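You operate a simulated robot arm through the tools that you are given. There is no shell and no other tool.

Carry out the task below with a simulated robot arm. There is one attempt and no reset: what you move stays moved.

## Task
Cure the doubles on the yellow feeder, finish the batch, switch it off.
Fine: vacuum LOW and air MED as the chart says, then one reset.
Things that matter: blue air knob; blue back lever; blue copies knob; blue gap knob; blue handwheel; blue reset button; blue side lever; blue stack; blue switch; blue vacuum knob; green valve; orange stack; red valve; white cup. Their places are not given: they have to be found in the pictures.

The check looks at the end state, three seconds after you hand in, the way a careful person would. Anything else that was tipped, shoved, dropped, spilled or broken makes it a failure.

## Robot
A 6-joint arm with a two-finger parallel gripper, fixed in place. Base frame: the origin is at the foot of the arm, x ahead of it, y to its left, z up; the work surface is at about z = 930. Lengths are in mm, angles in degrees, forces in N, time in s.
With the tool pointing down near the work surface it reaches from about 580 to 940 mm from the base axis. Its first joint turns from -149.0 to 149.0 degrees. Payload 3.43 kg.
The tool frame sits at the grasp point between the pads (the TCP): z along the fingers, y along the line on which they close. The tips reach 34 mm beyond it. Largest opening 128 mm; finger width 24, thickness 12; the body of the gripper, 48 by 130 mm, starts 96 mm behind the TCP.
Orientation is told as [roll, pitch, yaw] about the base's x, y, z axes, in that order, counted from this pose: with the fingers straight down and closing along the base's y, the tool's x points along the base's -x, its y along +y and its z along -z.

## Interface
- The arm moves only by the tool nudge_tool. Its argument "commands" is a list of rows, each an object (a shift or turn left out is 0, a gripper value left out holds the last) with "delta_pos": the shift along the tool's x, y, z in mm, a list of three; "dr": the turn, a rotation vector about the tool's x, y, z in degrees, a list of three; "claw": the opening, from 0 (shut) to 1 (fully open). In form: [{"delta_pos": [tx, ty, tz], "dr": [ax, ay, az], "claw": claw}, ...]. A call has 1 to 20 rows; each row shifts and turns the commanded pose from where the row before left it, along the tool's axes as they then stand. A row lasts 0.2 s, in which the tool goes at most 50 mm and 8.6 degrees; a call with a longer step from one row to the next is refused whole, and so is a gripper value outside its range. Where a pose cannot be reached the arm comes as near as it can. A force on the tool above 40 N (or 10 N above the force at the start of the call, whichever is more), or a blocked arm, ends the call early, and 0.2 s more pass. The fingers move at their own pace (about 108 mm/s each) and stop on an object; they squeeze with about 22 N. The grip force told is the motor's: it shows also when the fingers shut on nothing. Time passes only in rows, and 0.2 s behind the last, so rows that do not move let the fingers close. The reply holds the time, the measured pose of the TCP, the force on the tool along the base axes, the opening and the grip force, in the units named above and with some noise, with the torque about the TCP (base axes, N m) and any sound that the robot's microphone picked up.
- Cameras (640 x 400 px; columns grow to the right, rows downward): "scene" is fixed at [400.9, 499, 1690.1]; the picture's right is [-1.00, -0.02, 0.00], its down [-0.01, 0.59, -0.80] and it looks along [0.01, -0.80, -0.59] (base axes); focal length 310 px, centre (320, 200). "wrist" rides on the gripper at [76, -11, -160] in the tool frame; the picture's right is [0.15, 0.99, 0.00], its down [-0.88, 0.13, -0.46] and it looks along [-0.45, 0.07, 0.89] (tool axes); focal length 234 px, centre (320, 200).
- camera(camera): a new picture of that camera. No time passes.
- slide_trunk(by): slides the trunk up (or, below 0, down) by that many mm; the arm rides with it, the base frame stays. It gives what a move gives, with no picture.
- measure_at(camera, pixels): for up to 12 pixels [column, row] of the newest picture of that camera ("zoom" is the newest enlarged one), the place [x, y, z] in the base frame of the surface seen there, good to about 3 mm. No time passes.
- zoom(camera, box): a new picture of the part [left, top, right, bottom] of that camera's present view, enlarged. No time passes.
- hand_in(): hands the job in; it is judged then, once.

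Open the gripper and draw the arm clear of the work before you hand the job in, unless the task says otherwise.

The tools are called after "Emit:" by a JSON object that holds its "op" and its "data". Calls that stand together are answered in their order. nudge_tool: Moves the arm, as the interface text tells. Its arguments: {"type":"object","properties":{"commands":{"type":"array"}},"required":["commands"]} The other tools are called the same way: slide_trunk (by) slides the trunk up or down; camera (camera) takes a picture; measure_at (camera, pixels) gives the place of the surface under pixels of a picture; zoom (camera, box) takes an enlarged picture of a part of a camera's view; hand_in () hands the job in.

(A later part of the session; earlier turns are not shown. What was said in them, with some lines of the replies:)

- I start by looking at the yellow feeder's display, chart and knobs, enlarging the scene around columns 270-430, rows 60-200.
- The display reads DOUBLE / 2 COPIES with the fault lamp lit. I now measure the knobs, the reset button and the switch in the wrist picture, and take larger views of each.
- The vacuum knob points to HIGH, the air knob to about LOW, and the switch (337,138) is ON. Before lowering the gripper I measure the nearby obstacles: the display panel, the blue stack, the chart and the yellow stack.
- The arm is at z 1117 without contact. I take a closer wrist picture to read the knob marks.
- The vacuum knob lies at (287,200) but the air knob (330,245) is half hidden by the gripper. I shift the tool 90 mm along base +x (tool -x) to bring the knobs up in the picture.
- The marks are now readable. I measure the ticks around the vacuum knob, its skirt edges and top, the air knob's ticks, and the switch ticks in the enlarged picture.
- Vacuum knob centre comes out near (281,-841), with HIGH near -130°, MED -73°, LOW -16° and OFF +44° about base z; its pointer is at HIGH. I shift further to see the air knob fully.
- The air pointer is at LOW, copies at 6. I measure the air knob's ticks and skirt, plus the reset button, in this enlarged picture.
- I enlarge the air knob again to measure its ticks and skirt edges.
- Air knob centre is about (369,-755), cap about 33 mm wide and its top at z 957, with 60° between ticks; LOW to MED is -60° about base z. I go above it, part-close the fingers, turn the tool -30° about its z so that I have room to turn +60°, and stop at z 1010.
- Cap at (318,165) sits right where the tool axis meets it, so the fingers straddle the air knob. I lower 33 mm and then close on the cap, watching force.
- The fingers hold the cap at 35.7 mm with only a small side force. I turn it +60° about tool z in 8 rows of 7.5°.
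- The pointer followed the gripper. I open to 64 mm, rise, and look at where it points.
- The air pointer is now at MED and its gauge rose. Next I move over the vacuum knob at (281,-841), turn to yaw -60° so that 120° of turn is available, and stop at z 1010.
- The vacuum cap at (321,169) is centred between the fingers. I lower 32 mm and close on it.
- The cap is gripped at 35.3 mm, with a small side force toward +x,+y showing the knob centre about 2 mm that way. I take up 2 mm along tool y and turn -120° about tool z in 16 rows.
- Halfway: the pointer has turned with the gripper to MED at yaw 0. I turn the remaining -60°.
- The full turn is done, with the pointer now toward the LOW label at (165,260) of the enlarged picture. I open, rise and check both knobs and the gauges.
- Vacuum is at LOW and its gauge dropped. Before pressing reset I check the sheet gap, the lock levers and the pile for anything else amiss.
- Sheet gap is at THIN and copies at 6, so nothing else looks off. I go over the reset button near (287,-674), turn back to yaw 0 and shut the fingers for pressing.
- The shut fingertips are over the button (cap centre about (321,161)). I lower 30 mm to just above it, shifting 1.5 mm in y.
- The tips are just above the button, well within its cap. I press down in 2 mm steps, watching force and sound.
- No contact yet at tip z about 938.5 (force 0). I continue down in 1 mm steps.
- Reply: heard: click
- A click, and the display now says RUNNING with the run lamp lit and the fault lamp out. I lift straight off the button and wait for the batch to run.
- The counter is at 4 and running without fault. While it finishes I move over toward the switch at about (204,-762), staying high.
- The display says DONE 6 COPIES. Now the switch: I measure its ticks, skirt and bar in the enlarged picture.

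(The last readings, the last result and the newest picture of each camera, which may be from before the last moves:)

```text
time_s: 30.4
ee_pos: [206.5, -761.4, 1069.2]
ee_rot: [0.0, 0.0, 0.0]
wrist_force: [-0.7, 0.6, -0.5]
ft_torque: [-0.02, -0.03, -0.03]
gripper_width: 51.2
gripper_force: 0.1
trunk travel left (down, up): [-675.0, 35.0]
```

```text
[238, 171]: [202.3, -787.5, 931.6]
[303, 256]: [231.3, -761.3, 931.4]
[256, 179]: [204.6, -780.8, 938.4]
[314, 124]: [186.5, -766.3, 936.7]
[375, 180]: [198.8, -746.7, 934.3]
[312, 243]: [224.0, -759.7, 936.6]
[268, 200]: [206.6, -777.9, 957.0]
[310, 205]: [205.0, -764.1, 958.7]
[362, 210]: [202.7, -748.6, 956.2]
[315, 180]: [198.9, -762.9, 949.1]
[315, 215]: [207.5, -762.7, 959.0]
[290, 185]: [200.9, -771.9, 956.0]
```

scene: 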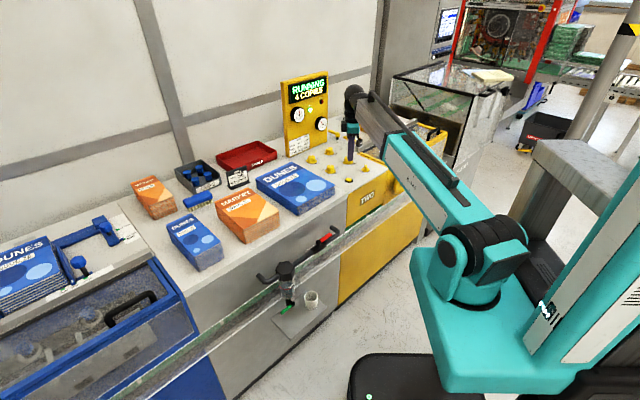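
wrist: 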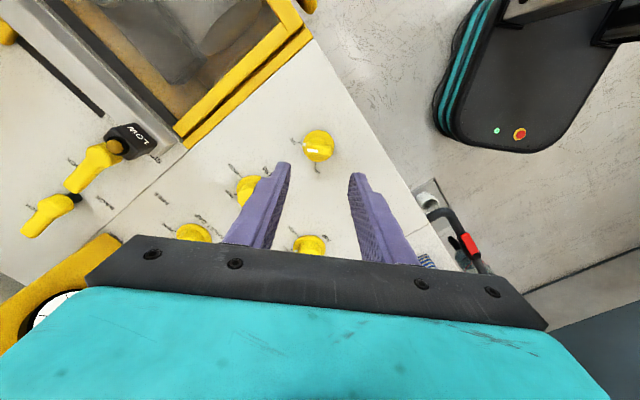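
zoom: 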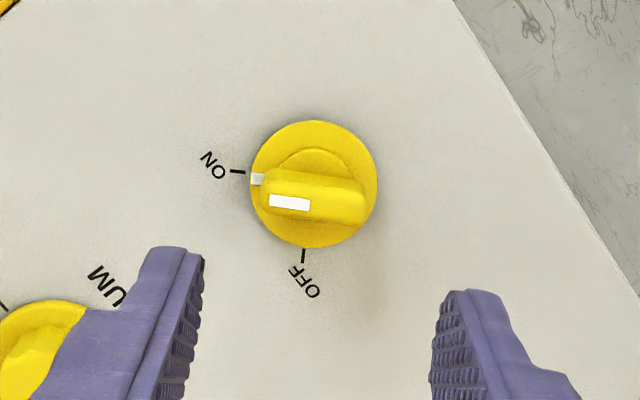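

Switch centre is about (205,-763), the bar lies along y toward ON (-90°) and OFF is at about 0°, so I need +90° about base z. I centre over it, turn to yaw -90° so the fingers close across the bar, and lower to z 1010.

Emit:
{"op": "nudge_tool", "data": {"commands": [{"delta_pos": [1.7, -1.6, 0]}, {"dr": [0, 0, 7.5]}, {"dr": [0, 0, 7.5]}, {"dr": [0, 0, 7.5]}, {"dr": [0, 0, 7.5]}, {"dr": [0, 0, 7.5]}, {"dr": [0, 0, 7.5]}, {"dr": [0, 0, 7.5]}, {"dr": [0, 0, 7.5]}, {"dr": [0, 0, 7.5]}, {"dr": [0, 0, 7.5]}, {"dr": [0, 0, 7.5]}, {"dr": [0, 0, 7.5]}, {"delta_pos": [0, 0, 30]}, {"delta_pos": [0, 0, 29]}, {}, {}]}}

Emit:
{"op": "camera", "data": {"camera": "wrist"}}

Emit:
{"op": "zoom", "data": {"camera": "wrist", "box": [240, 110, 400, 210]}}

Emit:
{"op": "zoom", "data": {"camera": "scene", "box": [310, 100, 430, 200]}}

```text
time_s: 34.0
ee_pos: [202.8, -763.8, 1010.3]
ee_rot: [0.0, 0.1, -90.0]
wrist_force: [0.7, -0.6, -0.4]
ft_torque: [0.01, 0.02, -0.02]
gripper_width: 50.8
gripper_force: 0.1
trunk travel left (down, up): [-675.0, 35.0]
```

```text
taken
```

wrist: 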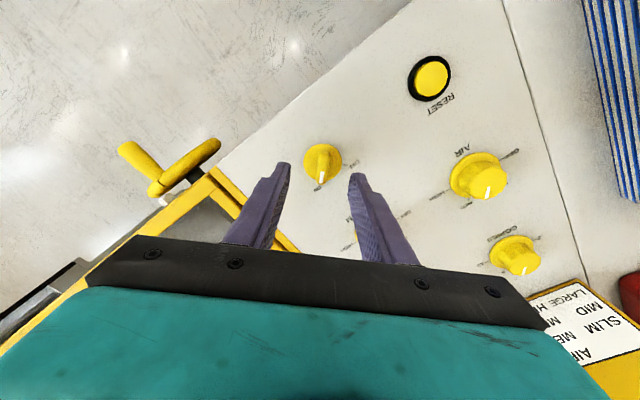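

```text
4.00 times, centred on (320, 160) of wrist
```

zoom: 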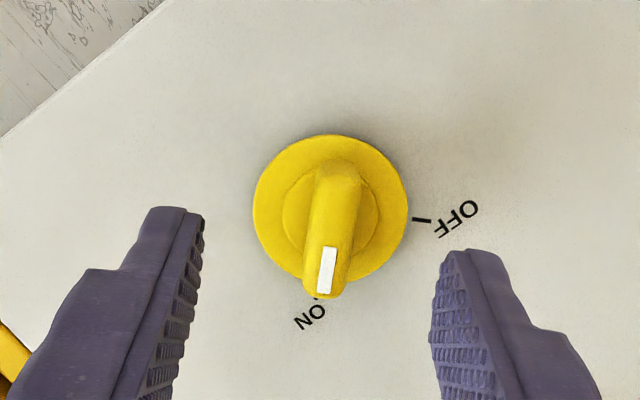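

```text
4.00 times, centred on (370, 150) of scene
```

zoom: 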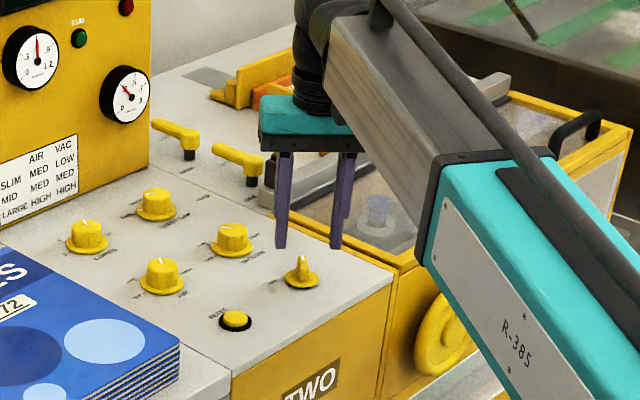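

The bar centre appears near (323,169), about 3 mm toward tool +y. I check the heights of the hub beside the bar before lowering.

Emit:
{"op": "measure_at", "data": {"camera": "zoom", "pixels": [[295, 220], [298, 200], [368, 215], [270, 215], [395, 210], [330, 210], [335, 190], [327, 260], [350, 230], [312, 230]]}}

```text
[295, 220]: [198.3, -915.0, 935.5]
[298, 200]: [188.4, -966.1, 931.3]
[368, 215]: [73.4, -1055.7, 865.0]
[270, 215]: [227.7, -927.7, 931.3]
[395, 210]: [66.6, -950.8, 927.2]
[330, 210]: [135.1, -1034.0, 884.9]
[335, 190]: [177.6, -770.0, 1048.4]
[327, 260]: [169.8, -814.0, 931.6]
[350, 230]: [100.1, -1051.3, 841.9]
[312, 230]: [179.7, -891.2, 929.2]
```

The newest enlarged picture was the scene one, so those points do not apply. I enlarge the wrist view again and measure the hub and bar there.

Emit:
{"op": "zoom", "data": {"camera": "wrist", "box": [240, 110, 400, 210]}}

Emit:
{"op": "measure_at", "data": {"camera": "zoom", "pixels": [[295, 220], [298, 200], [368, 215], [270, 215], [395, 210], [330, 210], [335, 190], [327, 260], [350, 230], [312, 230], [310, 265], [345, 270]]}}

```text
4.00 times, centred on (320, 160) of wrist
```

zoom: 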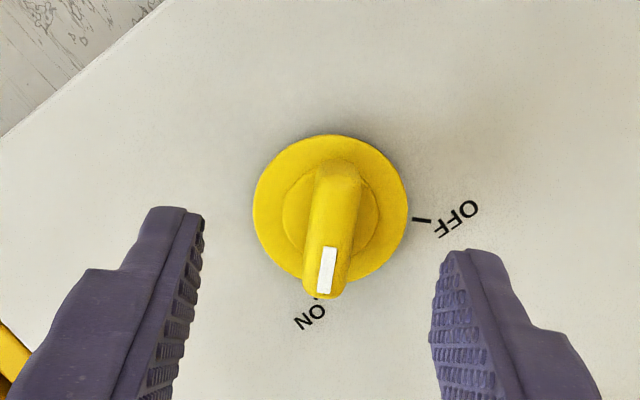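

```text
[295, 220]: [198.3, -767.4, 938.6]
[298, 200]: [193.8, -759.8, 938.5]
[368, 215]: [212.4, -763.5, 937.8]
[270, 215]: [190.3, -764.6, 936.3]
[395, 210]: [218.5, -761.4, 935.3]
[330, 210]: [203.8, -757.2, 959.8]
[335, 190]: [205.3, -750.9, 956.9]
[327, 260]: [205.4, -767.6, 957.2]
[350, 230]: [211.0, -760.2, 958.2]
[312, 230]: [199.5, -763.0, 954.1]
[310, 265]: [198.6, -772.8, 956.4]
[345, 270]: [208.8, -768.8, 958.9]
```

Hub top is z 938.5, the bar spans x 199–211 and its top is z 958. I shift 2 mm in tool y, lower 31 mm and close on the bar.

Emit:
{"op": "nudge_tool", "data": {"commands": [{"delta_pos": [0, 2, 16]}, {"delta_pos": [0, 0, 15]}, {}, {"claw": 0.0}, {}, {}, {}]}}

Emit:
{"op": "zoom", "data": {"camera": "wrist", "box": [240, 110, 400, 210]}}

```text
time_s: 35.6
ee_pos: [204.6, -765.5, 979.1]
ee_rot: [0.0, 0.0, -90.0]
wrist_force: [7.4, -0.9, 1.3]
ft_torque: [-0.09, -0.21, 0.0]
gripper_width: 10.7
gripper_force: 44.8
trunk travel left (down, up): [-675.0, 35.0]
```

```text
4.00 times, centred on (320, 160) of wrist
```

zoom: 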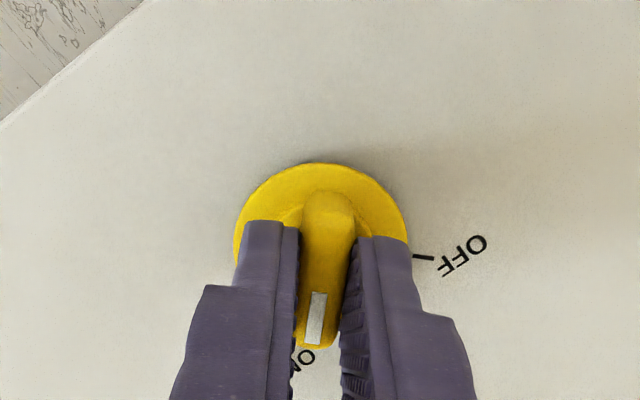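

The bar is held at 10.7 mm. I correct by about 1 mm and turn -90° about tool z, from ON to OFF, in 12 rows.

Emit:
{"op": "nudge_tool", "data": {"commands": [{"delta_pos": [1.2, 1.2, 0]}, {"dr": [0, 0, -7.5]}, {"dr": [0, 0, -7.5]}, {"dr": [0, 0, -7.5]}, {"dr": [0, 0, -7.5]}, {"dr": [0, 0, -7.5]}, {"dr": [0, 0, -7.5]}, {"dr": [0, 0, -7.5]}, {"dr": [0, 0, -7.5]}, {"dr": [0, 0, -7.5]}, {"dr": [0, 0, -7.5]}, {"dr": [0, 0, -7.5]}, {"dr": [0, 0, -7.5]}, {}, {}]}}

Emit:
{"op": "zoom", "data": {"camera": "wrist", "box": [240, 110, 400, 210]}}

Emit:
{"op": "zoom", "data": {"camera": "scene", "box": [270, 65, 350, 160]}}

```text
time_s: 38.8
ee_pos: [205.2, -762.4, 979.2]
ee_rot: [-0.1, 0.0, 0.1]
wrist_force: [-0.3, -9.9, 6.6]
ft_torque: [-0.3, -0.39, -0.03]
gripper_width: 10.9
gripper_force: 44.6
trunk travel left (down, up): [-675.0, 35.0]
```

```text
4.00 times, centred on (320, 160) of wrist
```

zoom: 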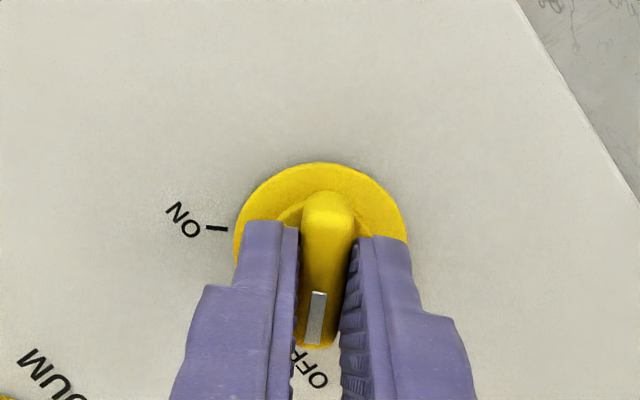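

```text
4.21 times, centred on (310, 112) of scene
```

zoom: 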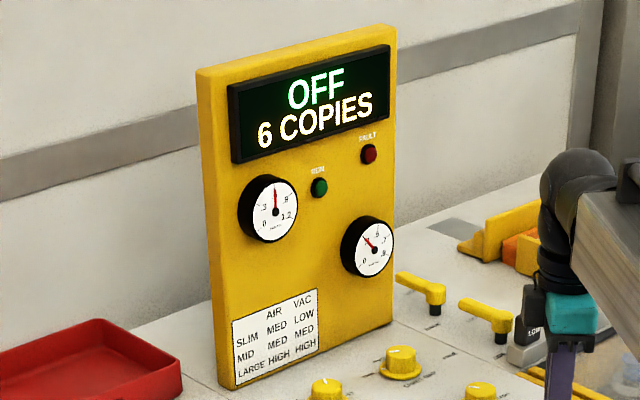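

The display shows OFF with 6 copies and the bar points to OFF. I open, rise straight up and check all settings.

Emit:
{"op": "nudge_tool", "data": {"commands": [{"claw": 0.4}, {}, {"delta_pos": [0, 0, -20]}, {"delta_pos": [0, 0, -40]}, {"delta_pos": [0, 0, -40]}, {"delta_pos": [0, 0, -40]}, {"delta_pos": [0, 0, -40], "claw": 1.0}, {"delta_pos": [0, 0, -40]}, {"delta_pos": [0, 0, -40]}, {"delta_pos": [0, 0, -30]}, {}, {}]}}

Emit:
{"op": "camera", "data": {"camera": "wrist"}}

Emit:
{"op": "zoom", "data": {"camera": "wrist", "box": [225, 110, 385, 255]}}

Emit:
{"op": "camera", "data": {"camera": "scene"}}

Emit:
{"op": "zoom", "data": {"camera": "scene", "box": [270, 65, 350, 160]}}

Emit:
{"op": "zoom", "data": {"camera": "scene", "box": [280, 140, 370, 200]}}

```text
time_s: 41.4
ee_pos: [205.5, -761.9, 1270.2]
ee_rot: [0.0, 0.0, -0.1]
wrist_force: [-0.7, -0.1, 0.1]
ft_torque: [0.01, 0.02, 0.02]
gripper_width: 127.9
gripper_force: 0.0
trunk travel left (down, up): [-675.0, 35.0]
```

```text
taken
```

wrist: 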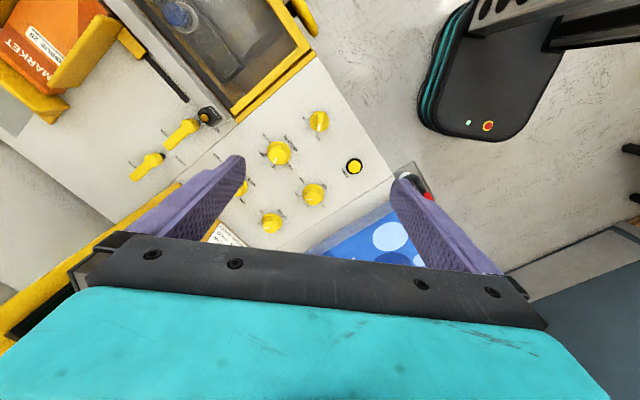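

```text
2.76 times, centred on (305, 182) of wrist
```

zoom: 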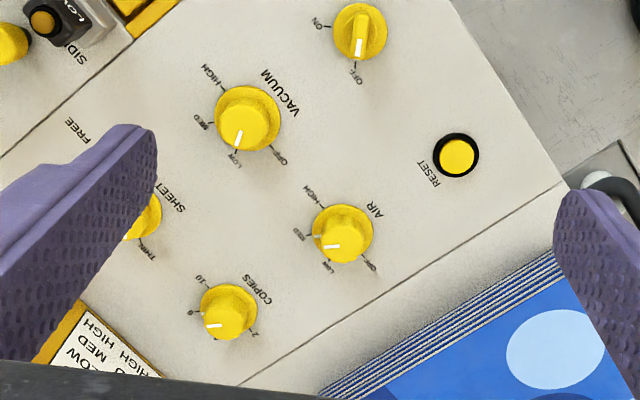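

```text
taken
```

scene: 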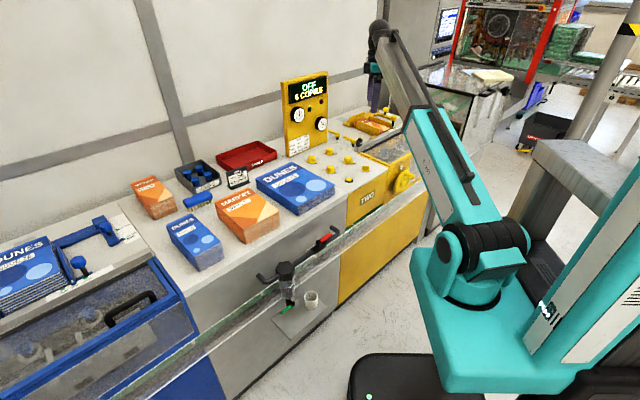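

```text
4.21 times, centred on (310, 112) of scene
```

zoom: 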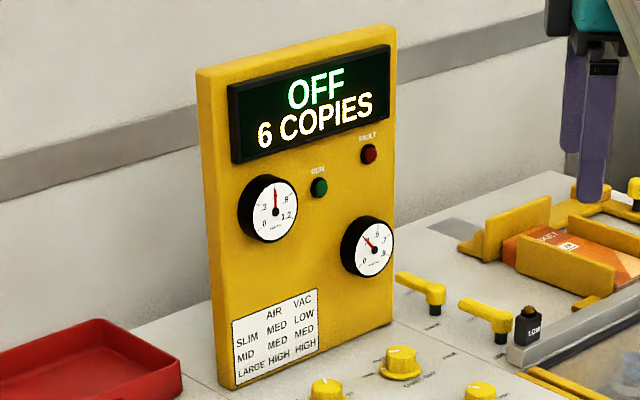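

```text
6.67 times, centred on (325, 170) of scene
```

zoom: 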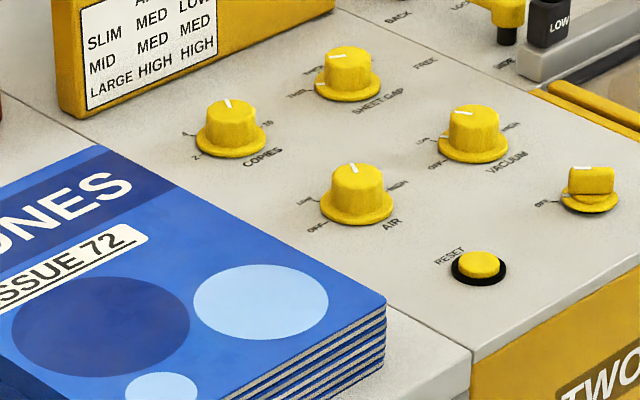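

Everything checks out: air is at MED, vacuum at LOW, and the switch at OFF. The display reads OFF / 6 COPIES after DONE, the other items look unmoved, and the open gripper is clear at z 1270. I hand the job in.

Emit:
{"op": "hand_in", "data": {}}

```text
The job is handed in.
```

The doubles on the yellow feeder are cured, the batch is finished at 6 copies, and the feeder is switched off. I've handed the job in; no verdict came back.

- **Settings:** I turned the air knob from LOW to MED and the vacuum knob from HIGH to LOW, matching the SLIM row of the chart. Both gauges moved with the knobs.
- **Reset:** I pressed the button once. The fault lamp went out and the display went from DOUBLE to RUNNING.
- **Batch:** The count ran from 2 to 6 without another fault, and the display showed DONE.
- **Switch:** I turned it from ON to OFF, and the display now reads OFF / 6 COPIES.

I touched only the air and vacuum knobs, the reset button and the switch. The last pictures show nothing else out of place. The gripper is open and clear of the feeder.
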